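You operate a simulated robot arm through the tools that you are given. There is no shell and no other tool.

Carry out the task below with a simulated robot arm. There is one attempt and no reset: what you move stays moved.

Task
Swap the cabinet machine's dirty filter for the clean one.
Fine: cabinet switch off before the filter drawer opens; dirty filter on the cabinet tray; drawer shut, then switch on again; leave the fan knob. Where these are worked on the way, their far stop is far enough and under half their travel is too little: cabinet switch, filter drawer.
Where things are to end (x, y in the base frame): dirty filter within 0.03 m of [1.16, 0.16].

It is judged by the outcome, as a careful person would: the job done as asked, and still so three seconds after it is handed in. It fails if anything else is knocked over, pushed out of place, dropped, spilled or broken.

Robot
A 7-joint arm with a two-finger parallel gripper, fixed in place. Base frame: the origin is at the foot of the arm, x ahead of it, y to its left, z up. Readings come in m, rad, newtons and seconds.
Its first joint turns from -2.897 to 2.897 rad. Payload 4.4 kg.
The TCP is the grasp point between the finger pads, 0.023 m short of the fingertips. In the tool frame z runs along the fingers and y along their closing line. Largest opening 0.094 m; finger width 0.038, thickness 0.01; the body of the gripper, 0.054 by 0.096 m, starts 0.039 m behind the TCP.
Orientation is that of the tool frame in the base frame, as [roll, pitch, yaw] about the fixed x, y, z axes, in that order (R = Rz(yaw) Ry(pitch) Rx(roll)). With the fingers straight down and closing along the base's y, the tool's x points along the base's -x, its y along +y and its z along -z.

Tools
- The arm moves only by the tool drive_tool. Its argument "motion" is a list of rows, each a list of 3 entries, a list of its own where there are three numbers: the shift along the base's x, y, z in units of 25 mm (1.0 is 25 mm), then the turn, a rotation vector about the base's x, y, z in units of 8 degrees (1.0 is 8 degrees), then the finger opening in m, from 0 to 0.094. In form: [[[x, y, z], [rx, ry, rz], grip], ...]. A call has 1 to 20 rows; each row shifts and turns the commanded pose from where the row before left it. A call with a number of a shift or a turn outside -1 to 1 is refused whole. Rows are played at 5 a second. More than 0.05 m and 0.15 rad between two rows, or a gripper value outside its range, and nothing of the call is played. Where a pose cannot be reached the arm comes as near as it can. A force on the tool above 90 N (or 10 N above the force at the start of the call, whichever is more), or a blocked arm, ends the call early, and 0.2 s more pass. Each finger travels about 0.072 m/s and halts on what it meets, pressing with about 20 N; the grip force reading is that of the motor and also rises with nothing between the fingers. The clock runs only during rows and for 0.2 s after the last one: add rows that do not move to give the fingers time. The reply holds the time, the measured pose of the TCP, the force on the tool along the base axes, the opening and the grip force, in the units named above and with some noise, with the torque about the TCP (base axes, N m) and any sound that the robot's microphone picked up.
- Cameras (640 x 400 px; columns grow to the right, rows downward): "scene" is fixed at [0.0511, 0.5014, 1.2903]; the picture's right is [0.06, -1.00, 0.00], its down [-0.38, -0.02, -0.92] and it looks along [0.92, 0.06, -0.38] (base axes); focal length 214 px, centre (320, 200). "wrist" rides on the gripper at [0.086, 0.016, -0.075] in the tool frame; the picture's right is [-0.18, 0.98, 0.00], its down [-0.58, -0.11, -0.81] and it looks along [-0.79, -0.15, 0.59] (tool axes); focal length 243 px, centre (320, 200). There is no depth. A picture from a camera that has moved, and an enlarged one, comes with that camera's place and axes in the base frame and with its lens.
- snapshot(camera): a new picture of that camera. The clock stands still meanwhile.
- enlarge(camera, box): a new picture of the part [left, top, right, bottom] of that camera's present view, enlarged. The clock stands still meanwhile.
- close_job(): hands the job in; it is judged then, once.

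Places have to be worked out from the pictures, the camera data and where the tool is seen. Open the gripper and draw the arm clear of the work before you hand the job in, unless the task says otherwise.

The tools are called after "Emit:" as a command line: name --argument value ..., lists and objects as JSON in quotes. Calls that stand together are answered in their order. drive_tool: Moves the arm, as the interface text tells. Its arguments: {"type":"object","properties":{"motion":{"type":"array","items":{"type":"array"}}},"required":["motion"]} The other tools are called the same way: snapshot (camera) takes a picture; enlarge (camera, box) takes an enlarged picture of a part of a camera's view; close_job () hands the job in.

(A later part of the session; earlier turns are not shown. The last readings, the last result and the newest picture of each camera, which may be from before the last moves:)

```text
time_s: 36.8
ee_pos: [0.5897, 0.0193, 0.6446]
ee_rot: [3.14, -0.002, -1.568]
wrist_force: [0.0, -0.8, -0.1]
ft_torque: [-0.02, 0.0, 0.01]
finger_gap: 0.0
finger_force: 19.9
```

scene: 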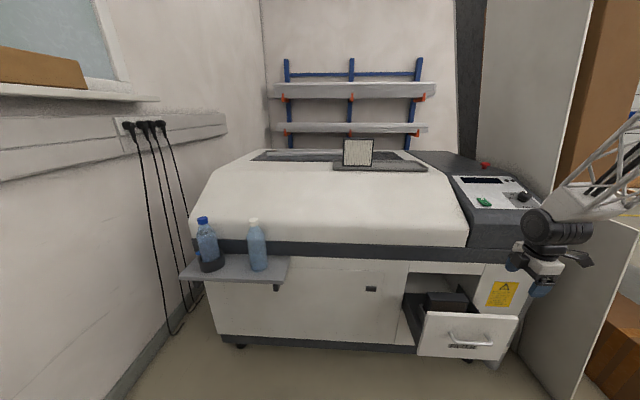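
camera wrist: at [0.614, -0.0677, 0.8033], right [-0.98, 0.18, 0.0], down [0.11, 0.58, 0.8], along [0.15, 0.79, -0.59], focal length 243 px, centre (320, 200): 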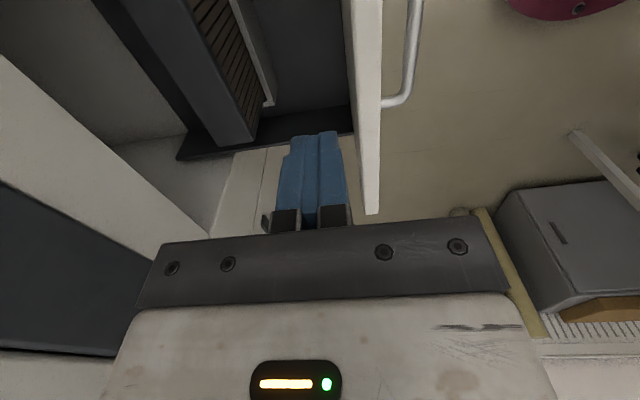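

The hook moved 0.041 m with almost no force. I'll look to see whether the drawer came along.

Emit:
snapshot --camera "wrist"

Emit:
enlarge --camera "scene" --box '[395, 225, 555, 345]'

```text
taken
camera wrist: at [0.5744, -0.0664, 0.7207], right [-0.98, 0.18, 0.0], down [0.11, 0.58, 0.8], along [0.15, 0.79, -0.59], focal length 243 px, centre (320, 200)
```

wrist: 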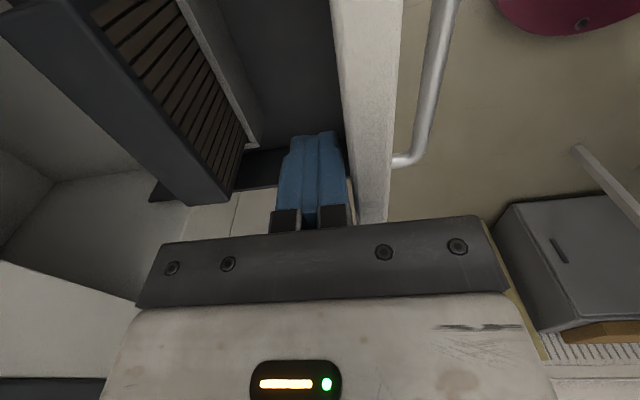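

```text
3.33 times, centred on (475, 285) of scene
camera zoom: at [0.0511, 0.5014, 1.2903], right [0.06, -1.0, 0.0], down [-0.38, -0.02, -0.92], along [0.92, 0.06, -0.38], focal length 715 px, centre (-197, -83)
```

zoom: 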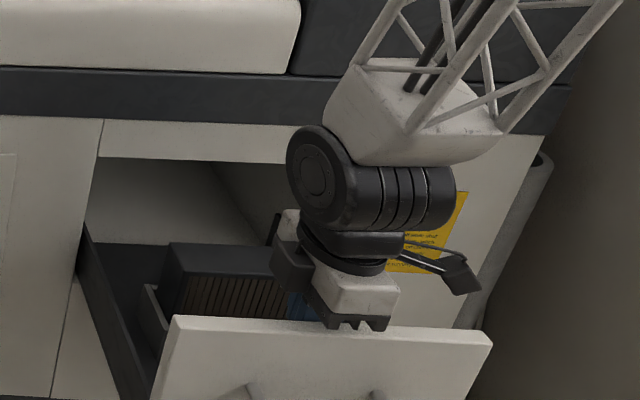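

The drawer follows easily. I'll keep drawing it toward its stop and watch the force.

Emit:
drive_tool --motion '[[[-0.4, 0, 0], [0, 0, 0], 0.0], [[-0.4, 0, 0], [0, 0, 0], 0.0], [[-0.4, 0, 0], [0, 0, 0], 0.0], [[-0.4, 0, 0], [0, 0, 0], 0.0], [[0, 0, 0], [0, 0, 0], 0.0]]'

```text
time_s: 37.9
ee_pos: [0.5599, 0.0205, 0.648]
ee_rot: [-3.128, -0.002, -1.568]
wrist_force: [11.8, -0.2, 2.9]
ft_torque: [0.09, 0.12, -0.19]
finger_gap: 0.0002
finger_force: 19.7
stopped in row 5: the force on the tool passed its limit at 100 N (the readings are from after the stop); the commanded pose is now the measured one
```

The drawer hit its far stop and is now about 0.26 m open. I'll ease off, rise out, open the fingers and view the filter.

Emit:
drive_tool --motion '[[[0.4, 0, 0], [0, -0.09, 0], 0.0], [[0, 0, 0.8], [0, 0, 0], 0.0], [[0, 0, 1], [0, 0, 0], 0.0], [[0, 0, 1], [0, 0, 0], 0.0], [[0, -0.5, 1], [0, 0, 0], 0.03], [[0, -1, 1], [0, 0, 0], 0.06], [[0, -1, 1], [0, 0, 0], 0.08], [[0.5, -1, 0.6], [0, 0, 0], 0.08], [[0.5, -0.6, 0], [0, 0, 0], 0.08], [[0, 0, 0], [0, 0, 0], 0.08]]'

Emit:
snapshot --camera "wrist"

Emit:
snapshot --camera "scene"

```text
time_s: 40.0
ee_pos: [0.5925, -0.0838, 0.8085]
ee_rot: [-3.117, 0.0, -1.569]
wrist_force: [0.3, -0.3, 0.5]
ft_torque: [-0.02, 0.04, 0.03]
finger_gap: 0.0798
finger_force: 0.1
```

```text
taken
camera wrist: at [0.5752, -0.1693, 0.8818], right [-0.98, 0.18, -0.02], down [0.09, 0.58, 0.81], along [0.16, 0.79, -0.59], focal length 243 px, centre (320, 200)
```

wrist: 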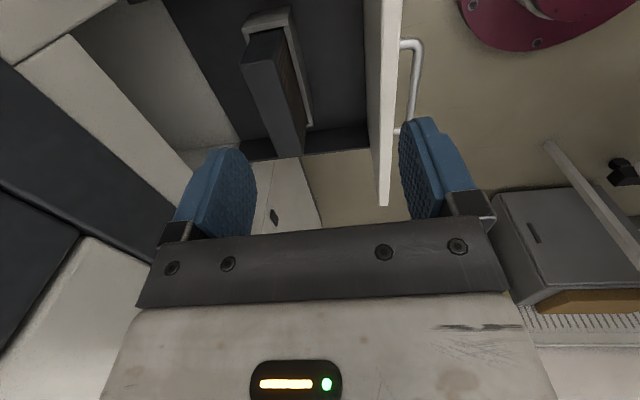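

```text
taken
```

scene: 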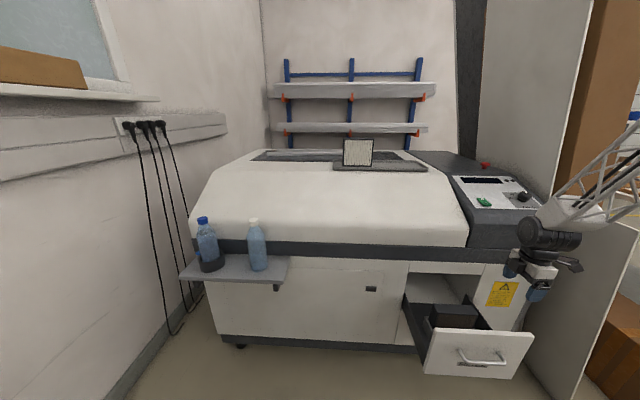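

The drawer is fully open and the filter now stands clear of the cabinet front. I'll tilt the wrist to look down into the drawer and see the cradle geometry.

Emit:
drive_tool --motion '[[[0.54, 0.19, 0.1], [-0.75, 0.04, 0], 0.08], [[0.54, 0.19, 0.1], [-0.75, 0.04, 0], 0.08], [[0.54, 0.19, 0.1], [-0.75, 0.04, 0], 0.08], [[0.54, 0.19, 0.1], [-0.75, 0.04, 0], 0.08], [[0.54, 0.19, 0.1], [-0.75, 0.04, 0], 0.08], [[0, 0, 0], [0, 0, 0], 0.08]]'

Emit:
snapshot --camera "wrist"

Emit:
enlarge --camera "scene" --box '[395, 265, 545, 385]'

```text
time_s: 41.5
ee_pos: [0.6598, -0.0589, 0.8214]
ee_rot: [3.135, -0.527, -1.56]
wrist_force: [0.4, 0.0, 0.6]
ft_torque: [-0.02, -0.01, 0.0]
finger_gap: 0.0801
finger_force: 0.0
```

```text
taken
camera wrist: at [0.6449, -0.0957, 0.9286], right [-0.98, 0.15, -0.09], down [0.11, 0.91, 0.4], along [0.14, 0.39, -0.91], focal length 243 px, centre (320, 200)
```

wrist: 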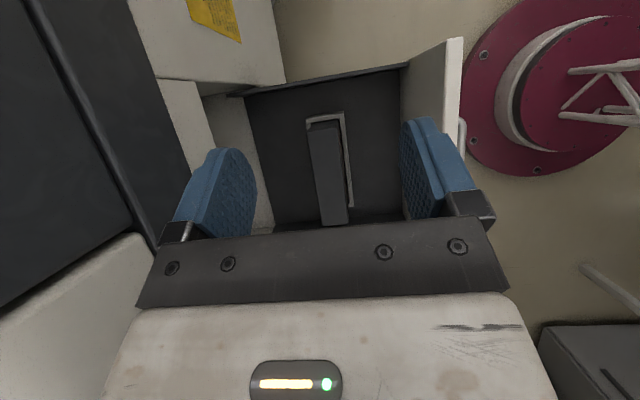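

```text
3.33 times, centred on (470, 325) of scene
camera zoom: at [0.0511, 0.5014, 1.2903], right [0.06, -1.0, 0.0], down [-0.38, -0.02, -0.92], along [0.92, 0.06, -0.38], focal length 715 px, centre (-180, -217)
```

zoom: 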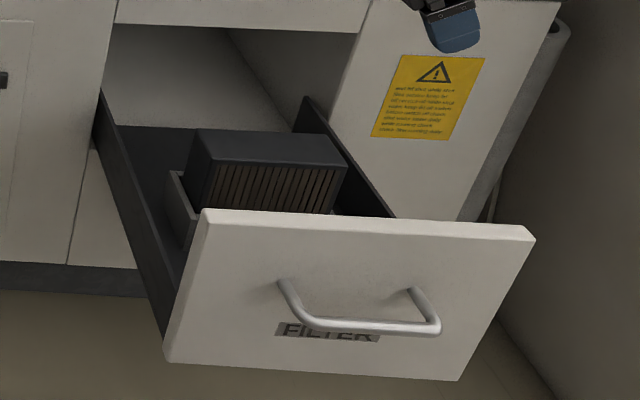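

Emit:
enlarge --camera "wrist" --box '[240, 60, 410, 240]'

```text
2.22 times, centred on (325, 150) of wrist
camera zoom: at [0.6449, -0.0957, 0.9286], right [-0.98, 0.15, -0.09], down [0.11, 0.91, 0.4], along [0.14, 0.39, -0.91], focal length 539 px, centre (309, 311)
```

zoom: 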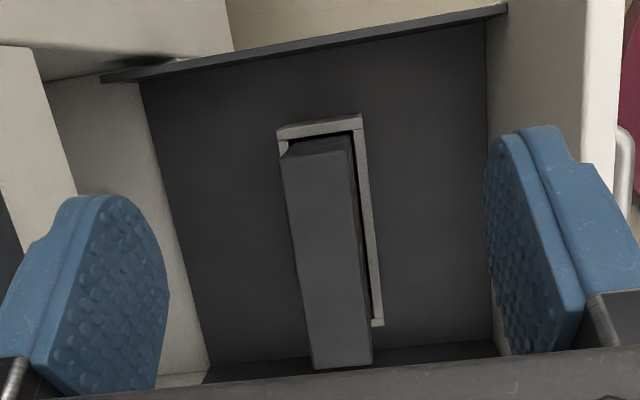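

The cradle is an open box, inner about 0.052 × 0.16 m with walls up to z ≈ 0.50. The filter in it is centred at about (0.678, 0.019), 0.043 m thick, with its top at z = 0.588. I'll go tool-down above it with the fingers spread along x.

Emit:
drive_tool --motion '[[[0.18, 0.78, -0.3], [0.944, -0.012, -0.02], 0.08], [[0.18, 0.78, -0.3], [0.944, -0.012, -0.02], 0.08], [[0.18, 0.78, -0.3], [0.944, -0.012, -0.02], 0.08], [[0.18, 0.78, -0.3], [0.944, -0.012, -0.02], 0.08], [[0, 0, -0.8], [0, 0, 0], 0.08], [[0, 0, -0.8], [0, 0, 0], 0.08], [[0, 0, -0.8], [0, 0, 0], 0.08], [[0, 0, 0], [0, 0, 0], 0.08]]'

Emit:
snapshot --camera "wrist"

Emit:
enlarge --camera "scene" --box '[395, 225, 555, 345]'

```text
time_s: 43.2
ee_pos: [0.6792, 0.02, 0.7301]
ee_rot: [-3.141, 0.001, -1.575]
wrist_force: [-0.6, -0.6, 0.0]
ft_torque: [0.04, 0.03, -0.03]
finger_gap: 0.0804
finger_force: 0.0
```

```text
taken
camera wrist: at [0.6624, -0.0654, 0.8048], right [-0.98, 0.19, 0.0], down [0.11, 0.58, 0.81], along [0.15, 0.79, -0.59], focal length 243 px, centre (320, 200)
```

wrist: 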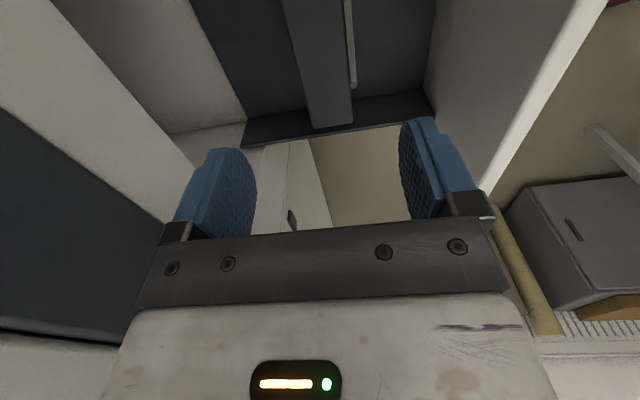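

```text
3.33 times, centred on (475, 285) of scene
camera zoom: at [0.0511, 0.5014, 1.2903], right [0.06, -1.0, 0.0], down [-0.38, -0.02, -0.92], along [0.92, 0.06, -0.38], focal length 715 px, centre (-197, -83)
```

zoom: 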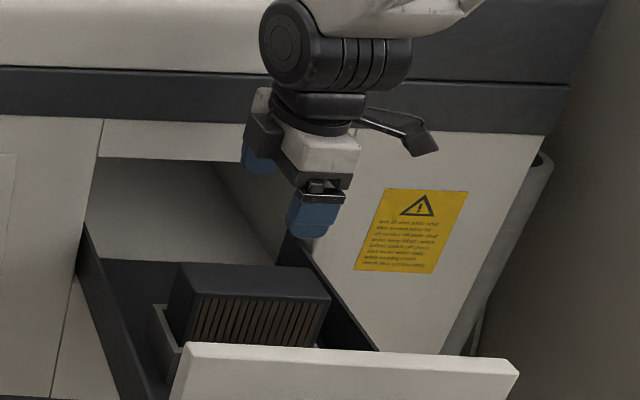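

The filter is centred under the gripper at x ≈ 0.680, so I'll descend to straddle its top edge.

Emit:
drive_tool --motion '[[[0, 0, -1], [0, 0, 0], 0.08], [[0, 0, -1], [0, 0, 0], 0.08], [[0, 0, -1], [0, 0, 0], 0.08], [[0, 0, -1], [0, 0, 0], 0.08], [[0, 0, -0.8], [0, 0, 0], 0.08], [[0, 0, -0.8], [0, 0, 0], 0.08], [[0, 0, -0.6], [0, 0, 0], 0.08], [[0, 0, -0.4], [0, 0, 0], 0.08], [[0, 0, 0], [0, 0, 0], 0.08]]'

Emit:
snapshot --camera "wrist"

Emit:
enlarge --camera "scene" --box '[395, 225, 555, 345]'

```text
time_s: 45.2
ee_pos: [0.6785, 0.0201, 0.5648]
ee_rot: [-3.139, 0.001, -1.573]
wrist_force: [0.4, -1.3, -0.3]
ft_torque: [-0.01, -0.02, -0.01]
finger_gap: 0.0799
finger_force: 0.0
```

```text
taken
camera wrist: at [0.6623, -0.066, 0.6393], right [-0.98, 0.19, 0.0], down [0.11, 0.58, 0.81], along [0.15, 0.79, -0.59], focal length 243 px, centre (320, 200)
```

wrist: 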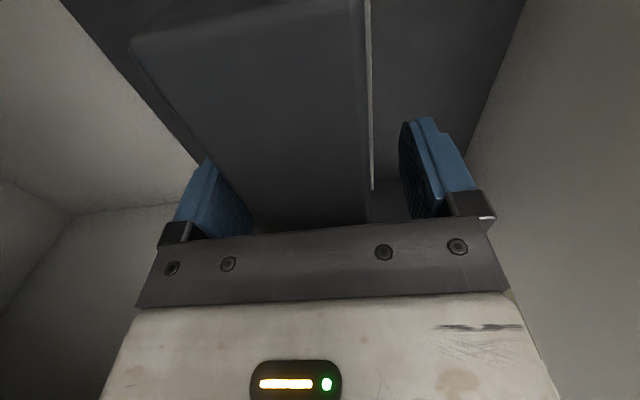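

```text
3.33 times, centred on (475, 285) of scene
camera zoom: at [0.0511, 0.5014, 1.2903], right [0.06, -1.0, 0.0], down [-0.38, -0.02, -0.92], along [0.92, 0.06, -0.38], focal length 715 px, centre (-197, -83)
```

zoom: 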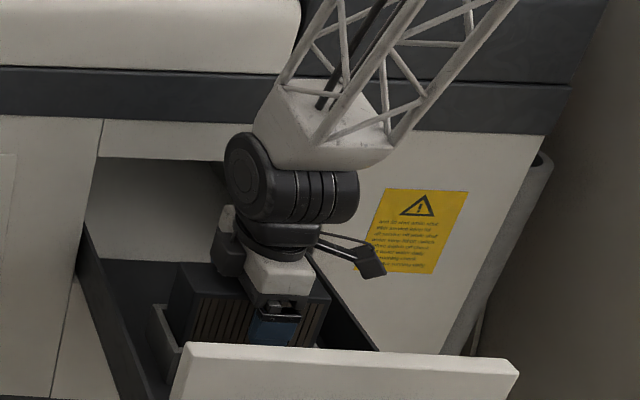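

The fingers straddle the filter with no contact force. Closing on it now.

Emit:
drive_tool --motion '[[[0, 0, 0], [0, 0, 0], 0.05], [[0, 0, 0], [0, 0, 0], 0.03], [[0, 0, 0], [0, 0, 0], 0.0], [[0, 0, 0], [0, 0, 0], 0.0], [[0, 0, 0], [0, 0, 0], 0.0]]'

Emit:
snapshot --camera "wrist"

```text
time_s: 46.5
ee_pos: [0.68, 0.0199, 0.5642]
ee_rot: [-3.139, -0.001, -1.574]
wrist_force: [1.2, 0.1, 1.3]
ft_torque: [0.08, 0.0, 0.01]
finger_gap: 0.0438
finger_force: 19.9
```

```text
taken
camera wrist: at [0.6623, -0.066, 0.6394], right [-0.98, 0.19, 0.0], down [0.11, 0.58, 0.81], along [0.15, 0.79, -0.59], focal length 243 px, centre (320, 200)
```

wrist: 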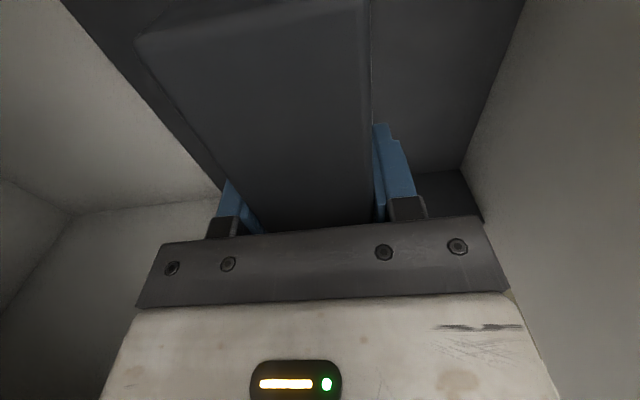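

Gripped at 0.044 m. The seated pose to remember is TCP (0.680, 0.020, 0.564). Lifting straight up.

Emit:
drive_tool --motion '[[[0, 0, 0.3], [0, 0, 0], 0.0], [[0, 0, 0.5], [0, 0, 0], 0.0], [[0, 0, 0.7], [0, 0, 0], 0.0], [[0, 0, 0.8], [0, 0, 0], 0.0], [[0, 0, 0.8], [0, 0, 0], 0.0]]'

Emit:
enlarge --camera "scene" --box '[395, 225, 555, 345]'

Emit:
snapshot --camera "wrist"

```text
time_s: 47.6
ee_pos: [0.68, 0.0201, 0.643]
ee_rot: [3.141, 0.0, -1.574]
wrist_force: [-0.5, 0.5, -2.3]
ft_torque: [-0.03, 0.0, 0.03]
finger_gap: 0.0438
finger_force: 19.9
```

```text
3.33 times, centred on (475, 285) of scene
camera zoom: at [0.0511, 0.5014, 1.2903], right [0.06, -1.0, 0.0], down [-0.38, -0.02, -0.92], along [0.92, 0.06, -0.38], focal length 715 px, centre (-197, -83)
```

zoom: 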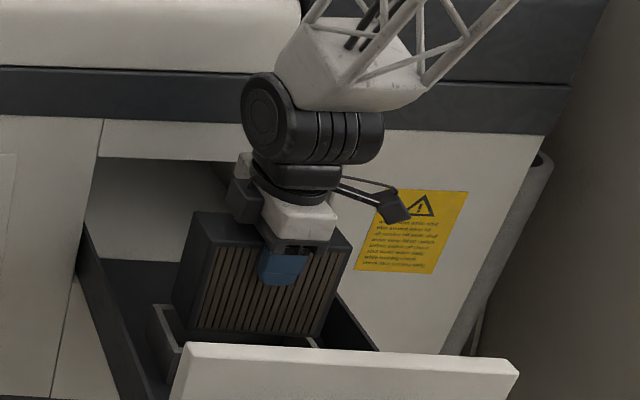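

```text
taken
camera wrist: at [0.6623, -0.0666, 0.7171], right [-0.98, 0.19, 0.0], down [0.11, 0.58, 0.81], along [0.15, 0.79, -0.59], focal length 243 px, centre (320, 200)
```

wrist: 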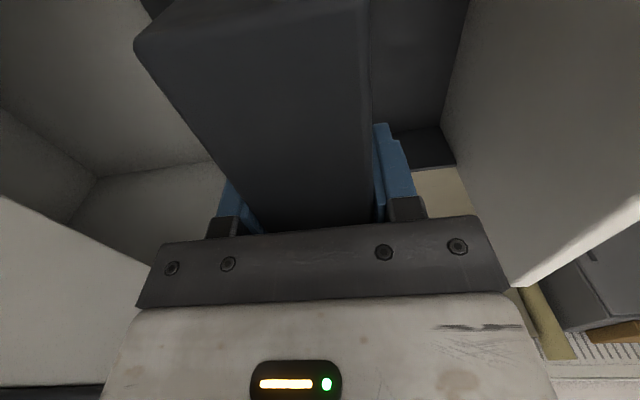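

The filter came out cleanly, weighing about 2–3 N. I'll continue straight up to clear the drawer front.

Emit:
drive_tool --motion '[[[0, 0, 0.8], [0, 0, 0], 0.0], [[0, 0, 0.9], [0, 0, 0], 0.0], [[0, 0, 0.9], [0, 0, 0], 0.0], [[0, 0, 0.9], [0, 0, 0], 0.0], [[0, 0, 0.9], [0, 0, 0], 0.0], [[0, 0, 0.9], [0, 0, 0], 0.0], [[0, 0, 0.9], [0, 0, 0], 0.0], [[0, 0, 0.9], [0, 0, 0], 0.0]]'

Emit:
snapshot --camera "scene"

```text
time_s: 49.5
ee_pos: [0.6795, 0.0204, 0.82]
ee_rot: [-3.14, 0.003, -1.574]
wrist_force: [0.4, 0.0, -2.8]
ft_torque: [-0.01, 0.03, 0.0]
finger_gap: 0.0438
finger_force: 19.6
```

```text
taken
```

scene: 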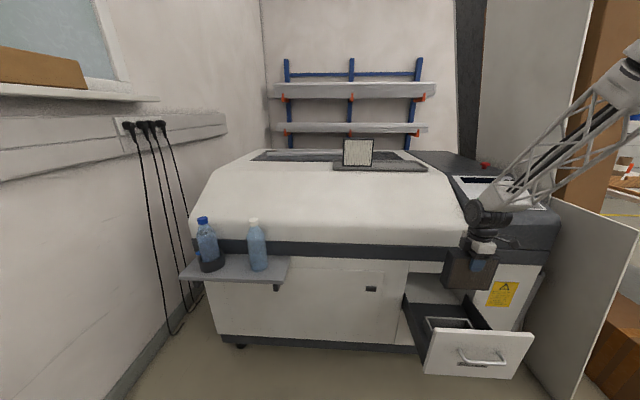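

The cradle is now empty and visible, so I'll zoom in to record its geometry.

Emit:
enlarge --camera "scene" --box '[395, 290, 515, 365]'

Emit:
enlarge --camera "scene" --box '[430, 190, 530, 310]'

```text
5.33 times, centred on (455, 328) of scene
camera zoom: at [0.0511, 0.5014, 1.2903], right [0.06, -1.0, 0.0], down [-0.38, -0.02, -0.92], along [0.92, 0.06, -0.38], focal length 1144 px, centre (-400, -480)
```

zoom: 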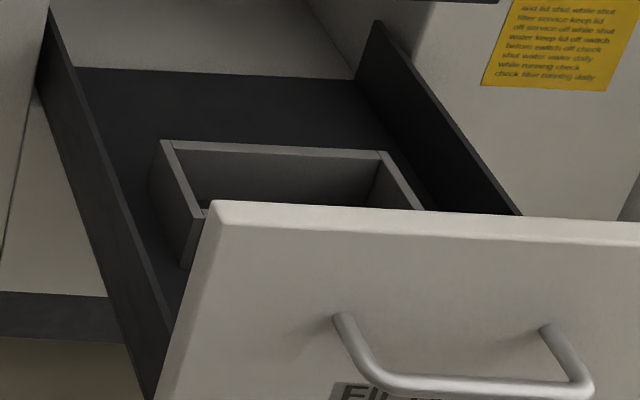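

```text
3.33 times, centred on (480, 250) of scene
camera zoom: at [0.0511, 0.5014, 1.2903], right [0.06, -1.0, 0.0], down [-0.38, -0.02, -0.92], along [0.92, 0.06, -0.38], focal length 715 px, centre (-213, 33)
```

zoom: 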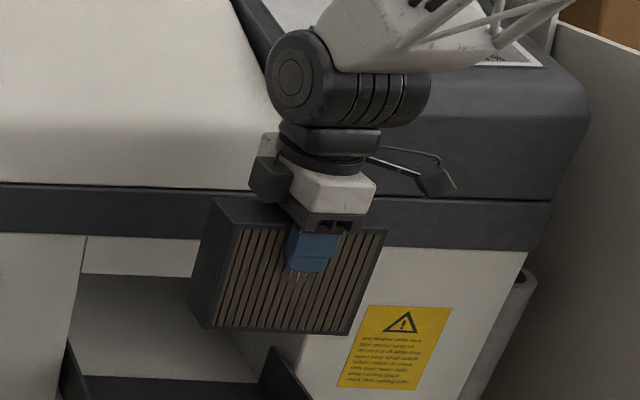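

The filter measures about 0.15 wide × 0.13 high × 0.044 thick, with its bottom roughly 0.106 m below the TCP. I'll carry it up to travel height, easing back slightly from the hood.

Emit:
drive_tool --motion '[[[-0.2, 0, 0.8], [0, 0, 0], 0.0], [[-0.2, 0, 1], [0, 0, 0], 0.0], [[-0.2, 0, 1], [0, 0, 0], 0.0], [[-0.2, 0, 1], [0, 0, 0], 0.0], [[0, 0, 1], [0, 0, 0], 0.0], [[0, 0, 1], [0, 0, 0], 0.0], [[0, 0, 1], [0, 0, 0], 0.0], [[0, 0, 1], [0, 0, 0], 0.0], [[0, 0, 1], [0, 0, 0], 0.0], [[0, 0, 1], [0, 0, 0], 0.0], [[0, 0, 1], [0, 0, 0], 0.0], [[0, 0, 1], [0, 0, 0], 0.0], [[0, 0, 1], [0, 0, 0], 0.0], [[0, 0, 1], [0, 0, 0], 0.0], [[0, 0, 1], [0, 0, 0], 0.0], [[0, 0, 1], [0, 0, 0], 0.0], [[0, 0, 1], [0, 0, 0], 0.0], [[0, 0, 0.6], [0, 0, 0], 0.0]]'

Emit:
snapshot --camera "scene"

Emit:
snapshot --camera "wrist"

```text
time_s: 53.2
ee_pos: [0.6603, 0.0207, 1.254]
ee_rot: [-3.141, 0.001, -1.575]
wrist_force: [0.6, -0.3, -3.5]
ft_torque: [0.0, -0.02, -0.01]
finger_gap: 0.044
finger_force: 20.3
```

```text
taken
```

scene: 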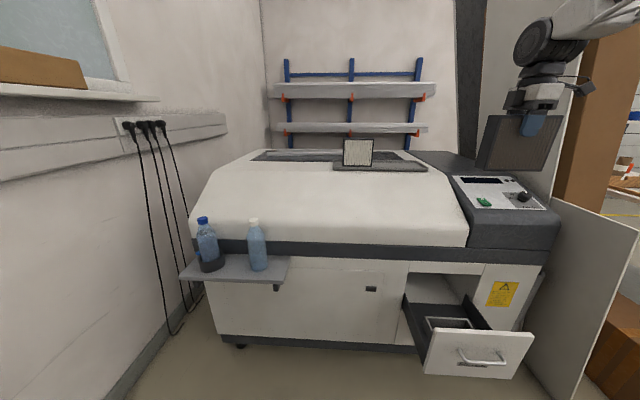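

```text
taken
camera wrist: at [0.6427, -0.0659, 1.3287], right [-0.98, 0.19, 0.0], down [0.11, 0.58, 0.81], along [0.15, 0.79, -0.59], focal length 243 px, centre (320, 200)
```

wrist: 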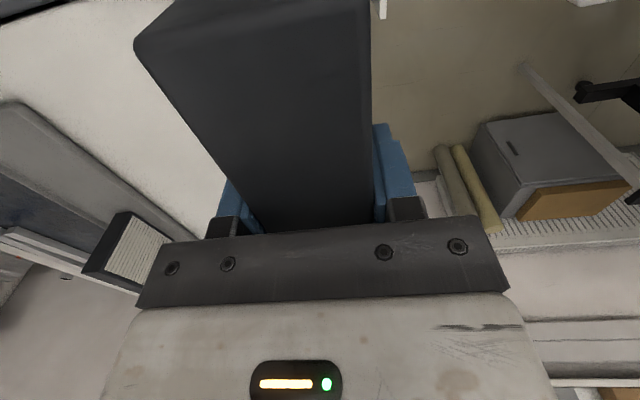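

Now at travel height. I'll zoom in on the tray and the clean filter to pin down the placement spot.

Emit:
enlarge --camera "scene" --box '[320, 125, 440, 185]'

Emit:
enlarge --camera "wrist" --box '[0, 80, 240, 320]'

```text
5.33 times, centred on (380, 155) of scene
camera zoom: at [0.0511, 0.5014, 1.2903], right [0.06, -1.0, 0.0], down [-0.38, -0.02, -0.92], along [0.92, 0.06, -0.38], focal length 1144 px, centre (0, 440)
```

zoom: 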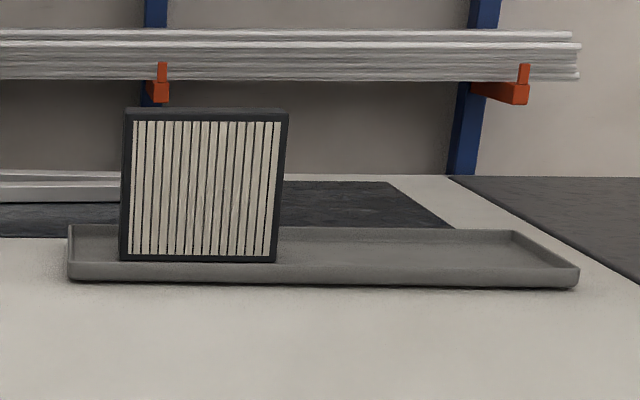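

```text
1.67 times, centred on (120, 200) of wrist
camera zoom: at [0.6427, -0.0659, 1.3287], right [-0.98, 0.19, 0.0], down [0.11, 0.58, 0.81], along [0.15, 0.79, -0.59], focal length 404 px, centre (653, 200)
```

zoom: 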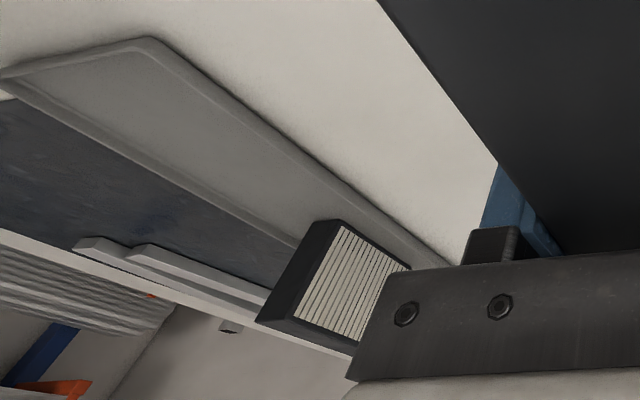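

Tray: x 1.09–1.26, y 0.044–0.503, floor z ≈ 1.03. The clean filter is centred near (1.16, 0.38). I'll carry the dirty filter forward at travel height, checking reach along the way.

Emit:
drive_tool --motion '[[[0.6, 0.2, 0], [0, 0, 0], 0.0], [[1, 0.3, 0], [0, 0, 0], 0.0], [[1, 0.3, 0], [0, 0, 0], 0.0], [[1, 0.3, 0], [0, 0, 0], 0.0], [[1, 0.3, 0], [0, 0, 0], 0.0], [[1, 0.3, 0], [0, 0, 0], 0.0], [[1, 0.3, 0], [0, 0, 0], 0.0], [[1, 0.3, 0], [0, 0, 0], 0.0], [[1, 0.3, 0], [0, 0, 0], 0.0], [[1, 0.3, 0], [0, 0, 0], 0.0], [[1, 0.3, 0], [0, 0, 0], 0.0], [[0.6, 0.2, 0], [0, 0, 0], 0.0], [[0, 0, 0], [0, 0, 0], 0.0]]'

Emit:
snapshot --camera "scene"

```text
time_s: 56.0
ee_pos: [0.9379, 0.1052, 1.2519]
ee_rot: [-3.139, 0.002, -1.575]
wrist_force: [0.7, -0.3, -3.5]
ft_torque: [0.01, -0.02, 0.02]
finger_gap: 0.0442
finger_force: 20.0
```

```text
taken
```

scene: 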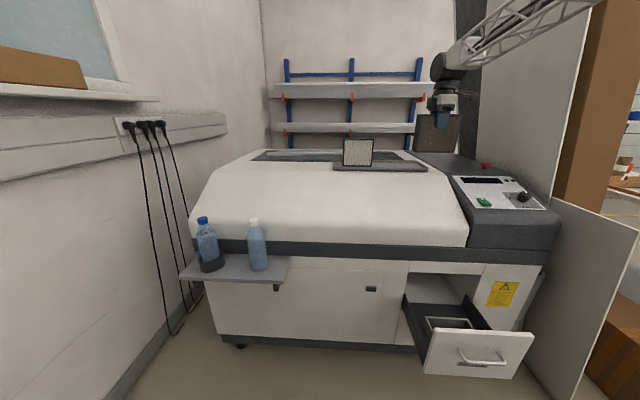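

Still tracking accurately, so I'll continue to above the placement spot (1.16, 0.16).

Emit:
drive_tool --motion '[[[0.6, 0.15, 0], [0, 0, 0], 0.0], [[0.9, 0.22, 0], [0, 0, 0], 0.0], [[0.9, 0.22, 0], [0, 0, 0], 0.0], [[0.9, 0.22, 0], [0, 0, 0], 0.0], [[0.9, 0.22, 0], [0, 0, 0], 0.0], [[0.9, 0.22, 0], [0, 0, 0], 0.0], [[0.9, 0.22, 0], [0, 0, 0], 0.0], [[0.9, 0.22, 0], [0, 0, 0], 0.0], [[0.9, 0.25, 0], [0, 0, 0], 0.0], [[0.6, 0.15, 0], [0, 0, 0], 0.0], [[0.48, 0.12, 0], [0, 0, 0], 0.0], [[0, 0, 0], [0, 0, 0], 0.0]]'

Emit:
snapshot --camera "scene"

Emit:
snapshot --camera "wrist"

```text
time_s: 58.6
ee_pos: [1.162, 0.1618, 1.2551]
ee_rot: [-3.141, 0.003, -1.573]
wrist_force: [0.0, 0.6, -3.4]
ft_torque: [-0.01, 0.01, 0.0]
finger_gap: 0.044
finger_force: 20.1
```

```text
taken
```

scene: 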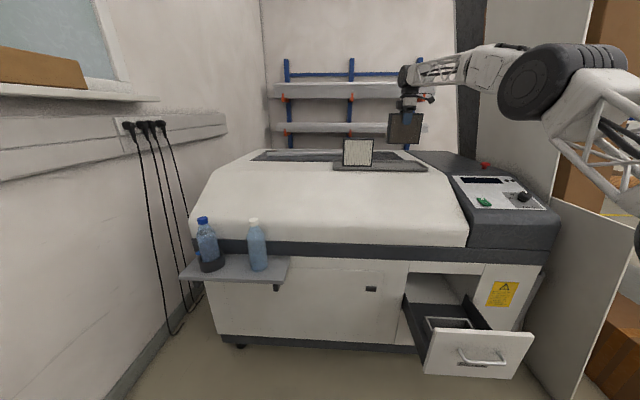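

```text
taken
camera wrist: at [1.1446, 0.0743, 1.3293], right [-0.98, 0.19, 0.0], down [0.11, 0.58, 0.81], along [0.15, 0.79, -0.59], focal length 243 px, centre (320, 200)
```

wrist: 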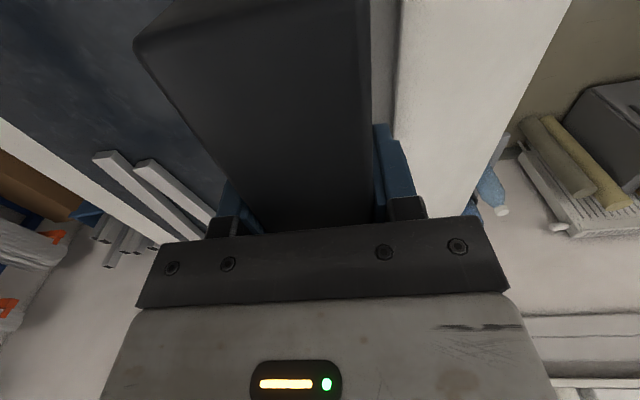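

Directly above the target at (1.162, 0.162). I'll lower most of the way and look before contact.

Emit:
drive_tool --motion '[[[0, 0, -0.6], [0, 0, 0], 0.0], [[0, 0, -0.8], [0, 0, 0], 0.0], [[0, 0, -0.8], [0, 0, 0], 0.0], [[0, 0, -0.8], [0, 0, 0], 0.0], [[0, 0, -0.7], [0, 0, 0], 0.0], [[0, 0, 0], [0, 0, 0], 0.0]]'

Emit:
enlarge --camera "scene" --box '[320, 95, 460, 185]'

```text
time_s: 60.0
ee_pos: [1.1591, 0.1618, 1.1623]
ee_rot: [-3.141, 0.003, -1.574]
wrist_force: [0.1, -0.4, -2.7]
ft_torque: [0.01, -0.01, -0.01]
finger_gap: 0.0439
finger_force: 20.1
```

```text
4.44 times, centred on (390, 140) of scene
camera zoom: at [0.0511, 0.5014, 1.2903], right [0.06, -1.0, 0.0], down [-0.38, -0.02, -0.92], along [0.92, 0.06, -0.38], focal length 953 px, centre (9, 467)
```

zoom: 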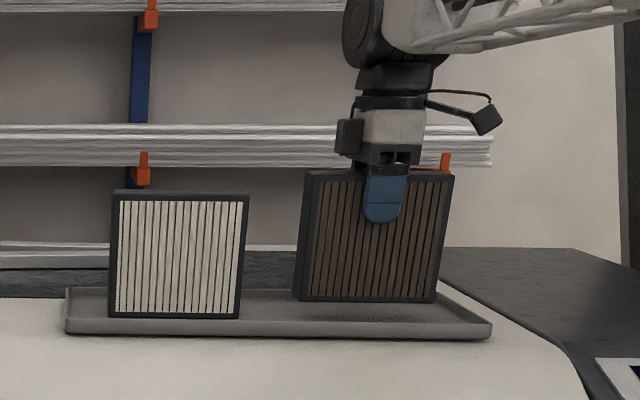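

The bottom is about 2 cm above the tray, so I'll lower in small steps and watch for touch-down.

Emit:
drive_tool --motion '[[[0.02, 0, -0.4], [0, 0, 0], 0.0], [[0, 0, -0.2], [0, 0, 0], 0.0], [[0, 0, -0.1], [0, 0, 0], 0.0], [[0, 0, 0], [0, 0, 0], 0.0]]'

Emit:
enlarge --camera "scene" --box '[320, 95, 460, 185]'

```text
time_s: 61.0
ee_pos: [1.1613, 0.1616, 1.1449]
ee_rot: [-3.139, 0.003, -1.575]
wrist_force: [-0.3, 0.1, -3.1]
ft_torque: [0.02, 0.03, -0.01]
finger_gap: 0.0437
finger_force: 20.2
```

```text
4.44 times, centred on (390, 140) of scene
camera zoom: at [0.0511, 0.5014, 1.2903], right [0.06, -1.0, 0.0], down [-0.38, -0.02, -0.92], along [0.92, 0.06, -0.38], focal length 953 px, centre (9, 467)
```

zoom: 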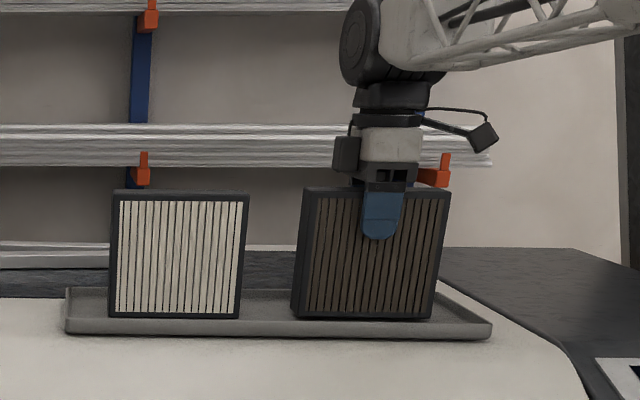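

The bottoms are now level in the picture. I'll take a few fine steps to feel the tray.

Emit:
drive_tool --motion '[[[0, 0, -0.06], [0, 0, 0], 0.0], [[0, 0, -0.06], [0, 0, 0], 0.0], [[0, 0, 0], [0, 0, 0], 0.0]]'

```text
time_s: 61.9
ee_pos: [1.1602, 0.1609, 1.1415]
ee_rot: [-3.139, 0.002, -1.574]
wrist_force: [0.1, 0.3, -2.8]
ft_torque: [-0.04, 0.01, -0.01]
finger_gap: 0.044
finger_force: 19.9
```

Emit:
drive_tool --motion '[[[0, 0, -0.06], [0, 0, 0], 0.0], [[0, 0, -0.06], [0, 0, 0], 0.0], [[0, 0, 0], [0, 0, 0], 0.0]]'

```text
time_s: 62.6
ee_pos: [1.1614, 0.1608, 1.1395]
ee_rot: [-3.138, 0.002, -1.575]
wrist_force: [-1.5, 0.0, 7.0]
ft_torque: [-0.18, 0.35, -0.02]
finger_gap: 0.044
finger_force: 20.0
```

Touch-down: the force changed from -3 to +7 N. I'll settle it slightly, then open the fingers slowly.

Emit:
drive_tool --motion '[[[0, 0, -0.02], [0, 0, 0], 0.0], [[0, 0, 0], [0, 0, 0], 0.044], [[0, 0, 0], [0, 0, 0], 0.05], [[0, 0, 0], [0, 0, 0], 0.06], [[0, 0, 0], [0, 0, 0], 0.075], [[0, 0, 0], [0, 0, 0], 0.075]]'

Emit:
enlarge --camera "scene" --box '[320, 95, 460, 185]'

Emit:
snapshot --camera "wrist"

```text
time_s: 64.0
ee_pos: [1.1621, 0.1614, 1.138]
ee_rot: [-3.141, 0.0, -1.574]
wrist_force: [0.8, 0.6, 0.4]
ft_torque: [0.03, 0.0, -0.01]
finger_gap: 0.0751
finger_force: 0.1
```

```text
4.44 times, centred on (390, 140) of scene
camera zoom: at [0.0511, 0.5014, 1.2903], right [0.06, -1.0, 0.0], down [-0.38, -0.02, -0.92], along [0.92, 0.06, -0.38], focal length 953 px, centre (9, 467)
```

zoom: 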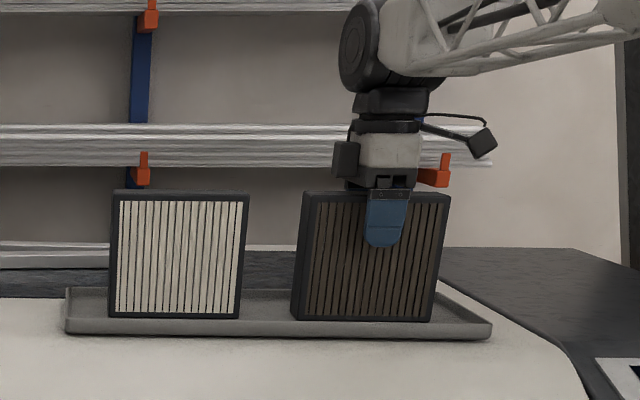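

```text
taken
camera wrist: at [1.1446, 0.0744, 1.2133], right [-0.98, 0.19, 0.0], down [0.11, 0.58, 0.81], along [0.15, 0.79, -0.59], focal length 243 px, centre (320, 200)
```

wrist: 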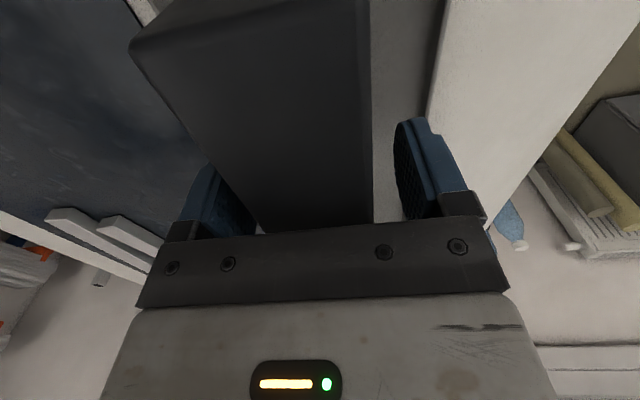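

The dirty filter stands freely on the tray. I'll rise straight up and move over to the clean filter.

Emit:
drive_tool --motion '[[[0, 0, 0.4], [0, 0, 0], 0.078], [[0, 0, 0.8], [0, 0, 0], 0.08], [[0, 0, 1], [0, 0, 0], 0.08], [[0, 0, 1], [0, 0, 0], 0.08], [[0, 0, 1], [0, 0, 0], 0.08], [[0, 0, 1], [0, 0, 0], 0.08], [[0, 0.6, 0], [0, 0, 0], 0.08], [[0, 0.9, 0], [0, 0, 0], 0.08], [[0, 0.9, 0], [0, 0, 0], 0.08], [[0, 0.9, 0], [0, 0, 0], 0.08], [[0, 0.6, 0], [0, 0, 0], 0.08], [[0, 0, 0], [0, 0, 0], 0.08]]'

Emit:
snapshot --camera "wrist"

Emit:
enlarge --camera "scene" --box '[320, 95, 460, 185]'

```text
time_s: 66.7
ee_pos: [1.1614, 0.2569, 1.2672]
ee_rot: [-3.139, 0.002, -1.574]
wrist_force: [-0.1, -0.2, -1.1]
ft_torque: [-0.03, 0.0, 0.0]
finger_gap: 0.08
finger_force: 0.1
```

```text
taken
camera wrist: at [1.1445, 0.1714, 1.3426], right [-0.98, 0.19, 0.0], down [0.11, 0.58, 0.81], along [0.15, 0.79, -0.59], focal length 243 px, centre (320, 200)
```

wrist: 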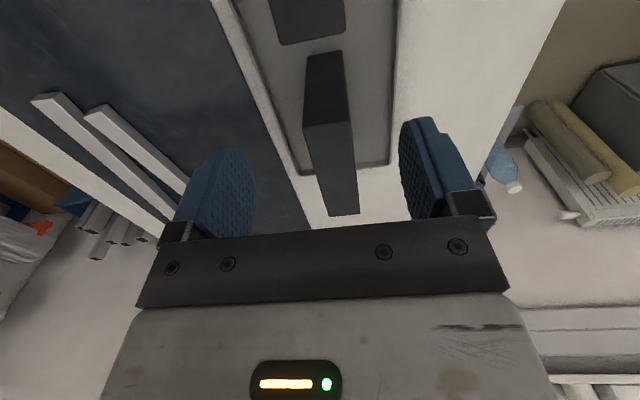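

```text
4.44 times, centred on (390, 140) of scene
camera zoom: at [0.0511, 0.5014, 1.2903], right [0.06, -1.0, 0.0], down [-0.38, -0.02, -0.92], along [0.92, 0.06, -0.38], focal length 953 px, centre (9, 467)
```

zoom: 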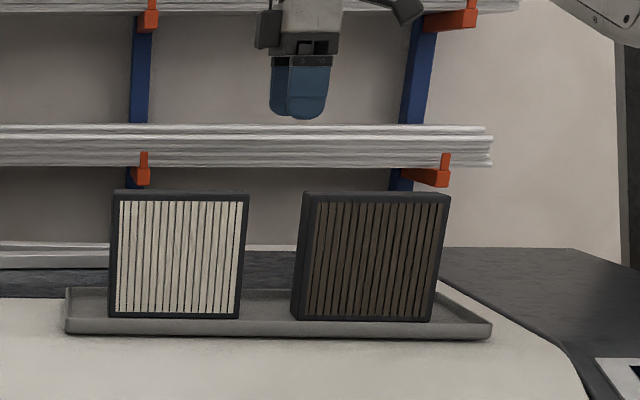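

From the two views the clean filter is centred near (1.163, 0.377), parallel to the dirty one. I'll move over it and descend to the same grip depth I used for the dirty one.

Emit:
drive_tool --motion '[[[0.06, 0.6, 0], [0, 0, 0], 0.08], [[0, 0.9, 0], [0, 0, 0], 0.08], [[0, 0.9, 0], [0, 0, 0], 0.08], [[0, 0.9, 0], [0, 0, 0], 0.08], [[0, 0.9, 0], [0, 0, 0], 0.08], [[0, 0.6, 0], [0, 0, 0], 0.08], [[0, 0, -0.6], [0, 0, 0], 0.08], [[0, 0, -0.9], [0, 0, 0], 0.08], [[0, 0, -0.5], [0, 0, 0], 0.08], [[0, 0, 0], [0, 0, 0], 0.08]]'

Emit:
snapshot --camera "wrist"

Emit:
enlarge --camera "scene" --box '[310, 85, 450, 175]'

```text
time_s: 68.8
ee_pos: [1.1572, 0.3769, 1.218]
ee_rot: [-3.138, 0.002, -1.574]
wrist_force: [0.3, 0.8, -0.1]
ft_torque: [0.01, -0.03, -0.01]
finger_gap: 0.08
finger_force: 0.0
out of reach, approached as far as the arm can: row 5
```

```text
taken
camera wrist: at [1.1395, 0.2897, 1.2917], right [-0.98, 0.19, 0.0], down [0.11, 0.58, 0.81], along [0.15, 0.79, -0.59], focal length 243 px, centre (320, 200)
```

wrist: 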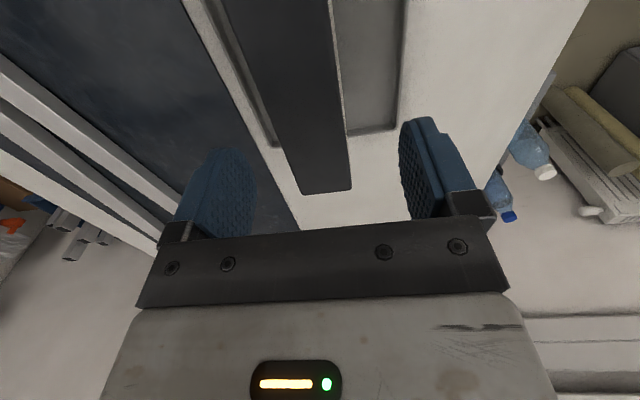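

```text
4.44 times, centred on (380, 130) of scene
camera zoom: at [0.0511, 0.5014, 1.2903], right [0.06, -1.0, 0.0], down [-0.38, -0.02, -0.92], along [0.92, 0.06, -0.38], focal length 953 px, centre (53, 511)
```

zoom: 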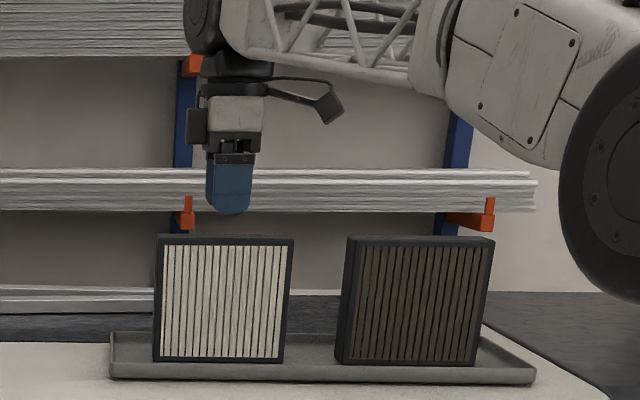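

I'm about 7 mm short in x, at the edge of reach, since the clean filter's centre reads (1.165, 0.3765). I'll descend a bit, where reach should improve, and nudge forward.

Emit:
drive_tool --motion '[[[0, 0, -0.5], [0, 0, 0], 0.085], [[0.1, 0, -0.3], [0, 0, 0], 0.085], [[0.1, 0, 0], [0, 0, 0], 0.085], [[0.08, 0, 0], [0, 0, 0], 0.085], [[0, 0, 0], [0, 0, 0], 0.085]]'

Emit:
snapshot --camera "wrist"

```text
time_s: 70.0
ee_pos: [1.1645, 0.3772, 1.1958]
ee_rot: [-3.141, 0.002, -1.574]
wrist_force: [-0.7, -0.8, -0.3]
ft_torque: [0.0, -0.01, 0.05]
finger_gap: 0.085
finger_force: 0.1
```

```text
taken
camera wrist: at [1.1478, 0.2903, 1.2705], right [-0.98, 0.19, 0.0], down [0.11, 0.58, 0.81], along [0.15, 0.79, -0.59], focal length 243 px, centre (320, 200)
```

wrist: 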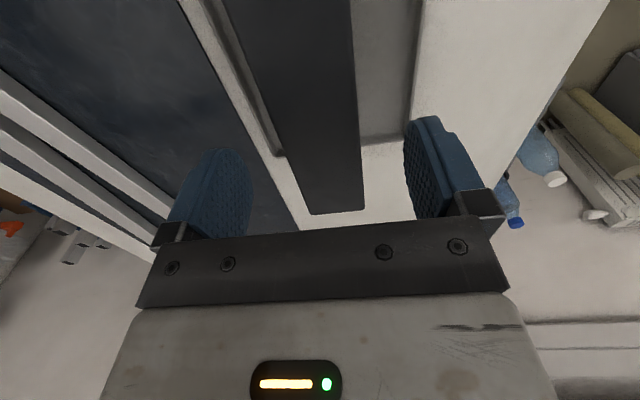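

Reached x = 1.1645, centred on the filter. Descending to the grip depth, TCP z ≈ 1.139.

Emit:
drive_tool --motion '[[[0, 0, -0.6], [0, 0, 0], 0.085], [[0, 0, -0.7], [0, 0, 0], 0.085], [[0, 0, -0.6], [0, 0, 0], 0.085], [[0, 0, -0.37], [0, 0, 0], 0.085], [[0, 0, 0], [0, 0, 0], 0.085]]'

Emit:
snapshot --camera "wrist"

Emit:
enlarge --camera "scene" --box '[310, 85, 450, 175]'

```text
time_s: 71.2
ee_pos: [1.1658, 0.3771, 1.1396]
ee_rot: [-3.14, 0.002, -1.575]
wrist_force: [-0.5, 0.2, 0.1]
ft_torque: [-0.03, -0.01, 0.0]
finger_gap: 0.0853
finger_force: 0.1
```

```text
taken
camera wrist: at [1.1486, 0.2904, 1.2142], right [-0.98, 0.19, 0.0], down [0.11, 0.58, 0.81], along [0.15, 0.79, -0.59], focal length 243 px, centre (320, 200)
```

wrist: 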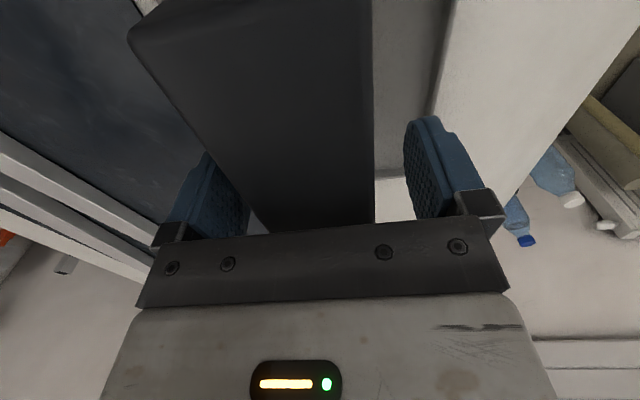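

```text
4.44 times, centred on (380, 130) of scene
camera zoom: at [0.0511, 0.5014, 1.2903], right [0.06, -1.0, 0.0], down [-0.38, -0.02, -0.92], along [0.92, 0.06, -0.38], focal length 953 px, centre (53, 511)
```

zoom: 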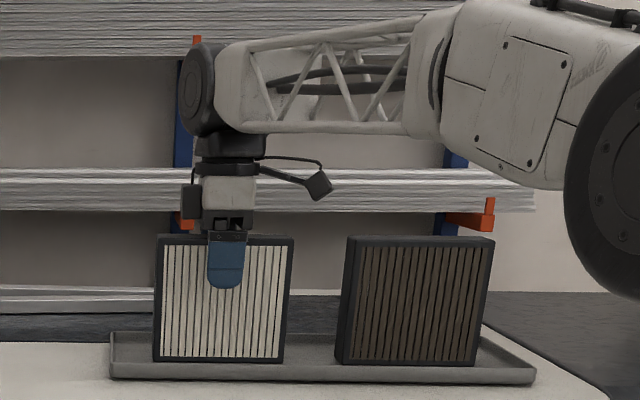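

The corner positions match the dirty filter's grip picture to within about 1 mm, so the grip offset is the same. Closing on the clean filter.

Emit:
drive_tool --motion '[[[0, 0, 0], [0, 0, 0], 0.06], [[0, 0, 0], [0, 0, 0], 0.045], [[0, 0, 0], [0, 0, 0], 0.02], [[0, 0, 0], [0, 0, 0], 0.0], [[0, 0, 0], [0, 0, 0], 0.0], [[0, 0, 0], [0, 0, 0], 0.0]]'

Emit:
snapshot --camera "wrist"

```text
time_s: 72.7
ee_pos: [1.1668, 0.3768, 1.1395]
ee_rot: [-3.14, 0.002, -1.575]
wrist_force: [-0.9, -0.7, 0.4]
ft_torque: [0.05, 0.13, 0.01]
finger_gap: 0.0438
finger_force: 20.2
```

```text
taken
camera wrist: at [1.1486, 0.2904, 1.2141], right [-0.98, 0.19, 0.0], down [0.11, 0.58, 0.81], along [0.15, 0.79, -0.59], focal length 243 px, centre (320, 200)
```

wrist: 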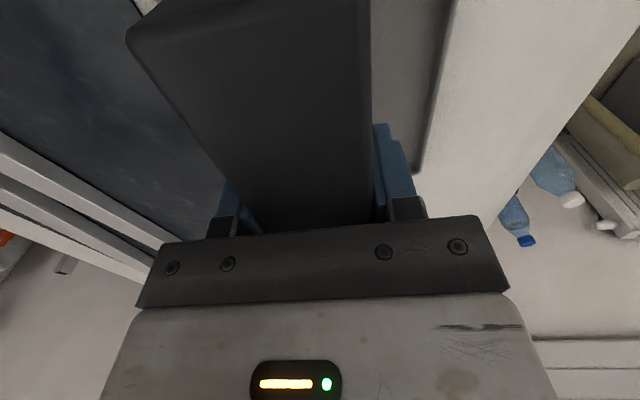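

Gripped at 0.044 m. I'll lift clear of the tray lip, then draw straight back over the hood, away from the dirty filter.

Emit:
drive_tool --motion '[[[0, 0, 0.3], [0, 0, 0], 0.0], [[0, 0, 0.6], [0, 0, 0], 0.0], [[-0.1, 0, 0.8], [0, 0, 0], 0.0], [[-0.3, 0, 0.8], [0, 0, 0], 0.0], [[-0.7, 0, 0.3], [0, 0, 0], 0.0], [[-1, 0, 0.2], [0, 0, 0], 0.0], [[-1, 0, 0.2], [0, 0, 0], 0.0], [[-1, 0, 0.2], [0, 0, 0], 0.0], [[-1, 0, 0.2], [0, 0, 0], 0.0], [[-1, 0, 0.2], [0, 0, 0], 0.0], [[-1, 0, 0.2], [0, 0, 0], 0.0], [[-0.6, 0, 0], [0, 0, 0], 0.0], [[0, 0, 0], [0, 0, 0], 0.0]]'

Emit:
snapshot --camera "scene"

```text
time_s: 75.5
ee_pos: [0.9729, 0.3765, 1.2397]
ee_rot: [-3.14, 0.003, -1.573]
wrist_force: [-0.6, 0.4, -1.3]
ft_torque: [-0.02, -0.01, -0.03]
finger_gap: 0.0439
finger_force: 19.9
```

```text
taken
```

scene: 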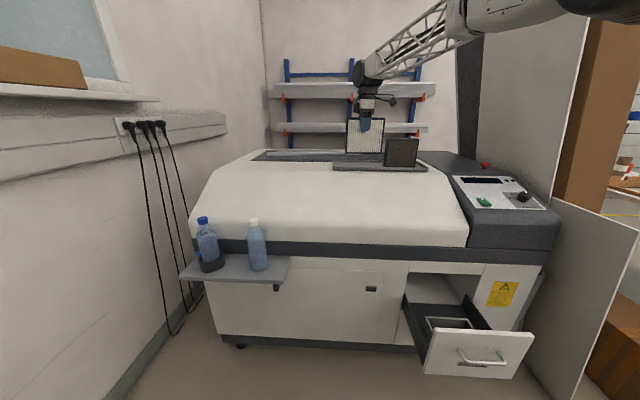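

The clean filter is in hand and the dirty one is undisturbed. Next I'll travel to above the open drawer.

Emit:
drive_tool --motion '[[[-0.5, -0.5, 0], [0, 0, 0], 0.0], [[-0.85, -0.95, 0], [0, 0, 0], 0.0], [[-0.85, -0.95, 0], [0, 0, 0], 0.0], [[-0.85, -0.95, 0], [0, 0, 0], 0.0], [[-0.85, -0.95, 0], [0, 0, 0], 0.0], [[-0.85, -0.95, 0], [0, 0, 0], 0.0], [[-0.85, -0.95, 0], [0, 0, 0], 0.0], [[-0.85, -0.95, 0], [0, 0, 0], 0.0], [[-0.85, -0.95, 0], [0, 0, 0], 0.0], [[-0.85, -0.95, 0], [0, 0, 0], 0.0], [[-0.85, -0.95, 0], [0, 0, 0], 0.0], [[-0.85, -0.95, 0], [0, 0, 0], 0.0], [[-0.85, -0.95, 0], [0, 0, 0], 0.0], [[-0.85, -0.95, 0], [0, 0, 0], 0.0], [[-0.85, -0.9, 0], [0, 0, 0], 0.0], [[-0.4, -0.4, 0], [0, 0, 0], 0.0], [[0, 0, 0], [0, 0, 0], 0.0]]'

Emit:
snapshot --camera "scene"

```text
time_s: 79.0
ee_pos: [0.6529, 0.0214, 1.2384]
ee_rot: [-3.139, 0.002, -1.575]
wrist_force: [-0.3, -0.3, -2.2]
ft_torque: [0.0, -0.03, 0.01]
finger_gap: 0.0441
finger_force: 19.8
```

```text
taken
```

scene: 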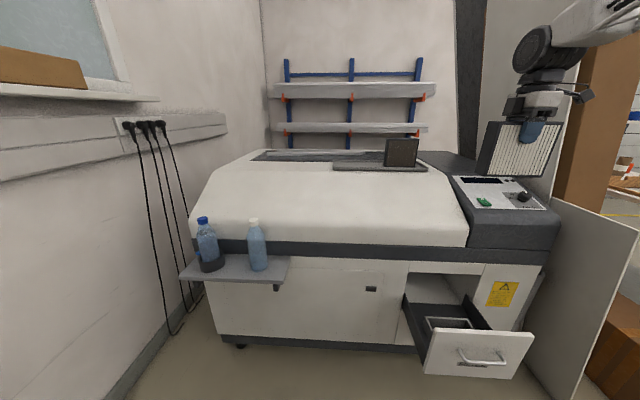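

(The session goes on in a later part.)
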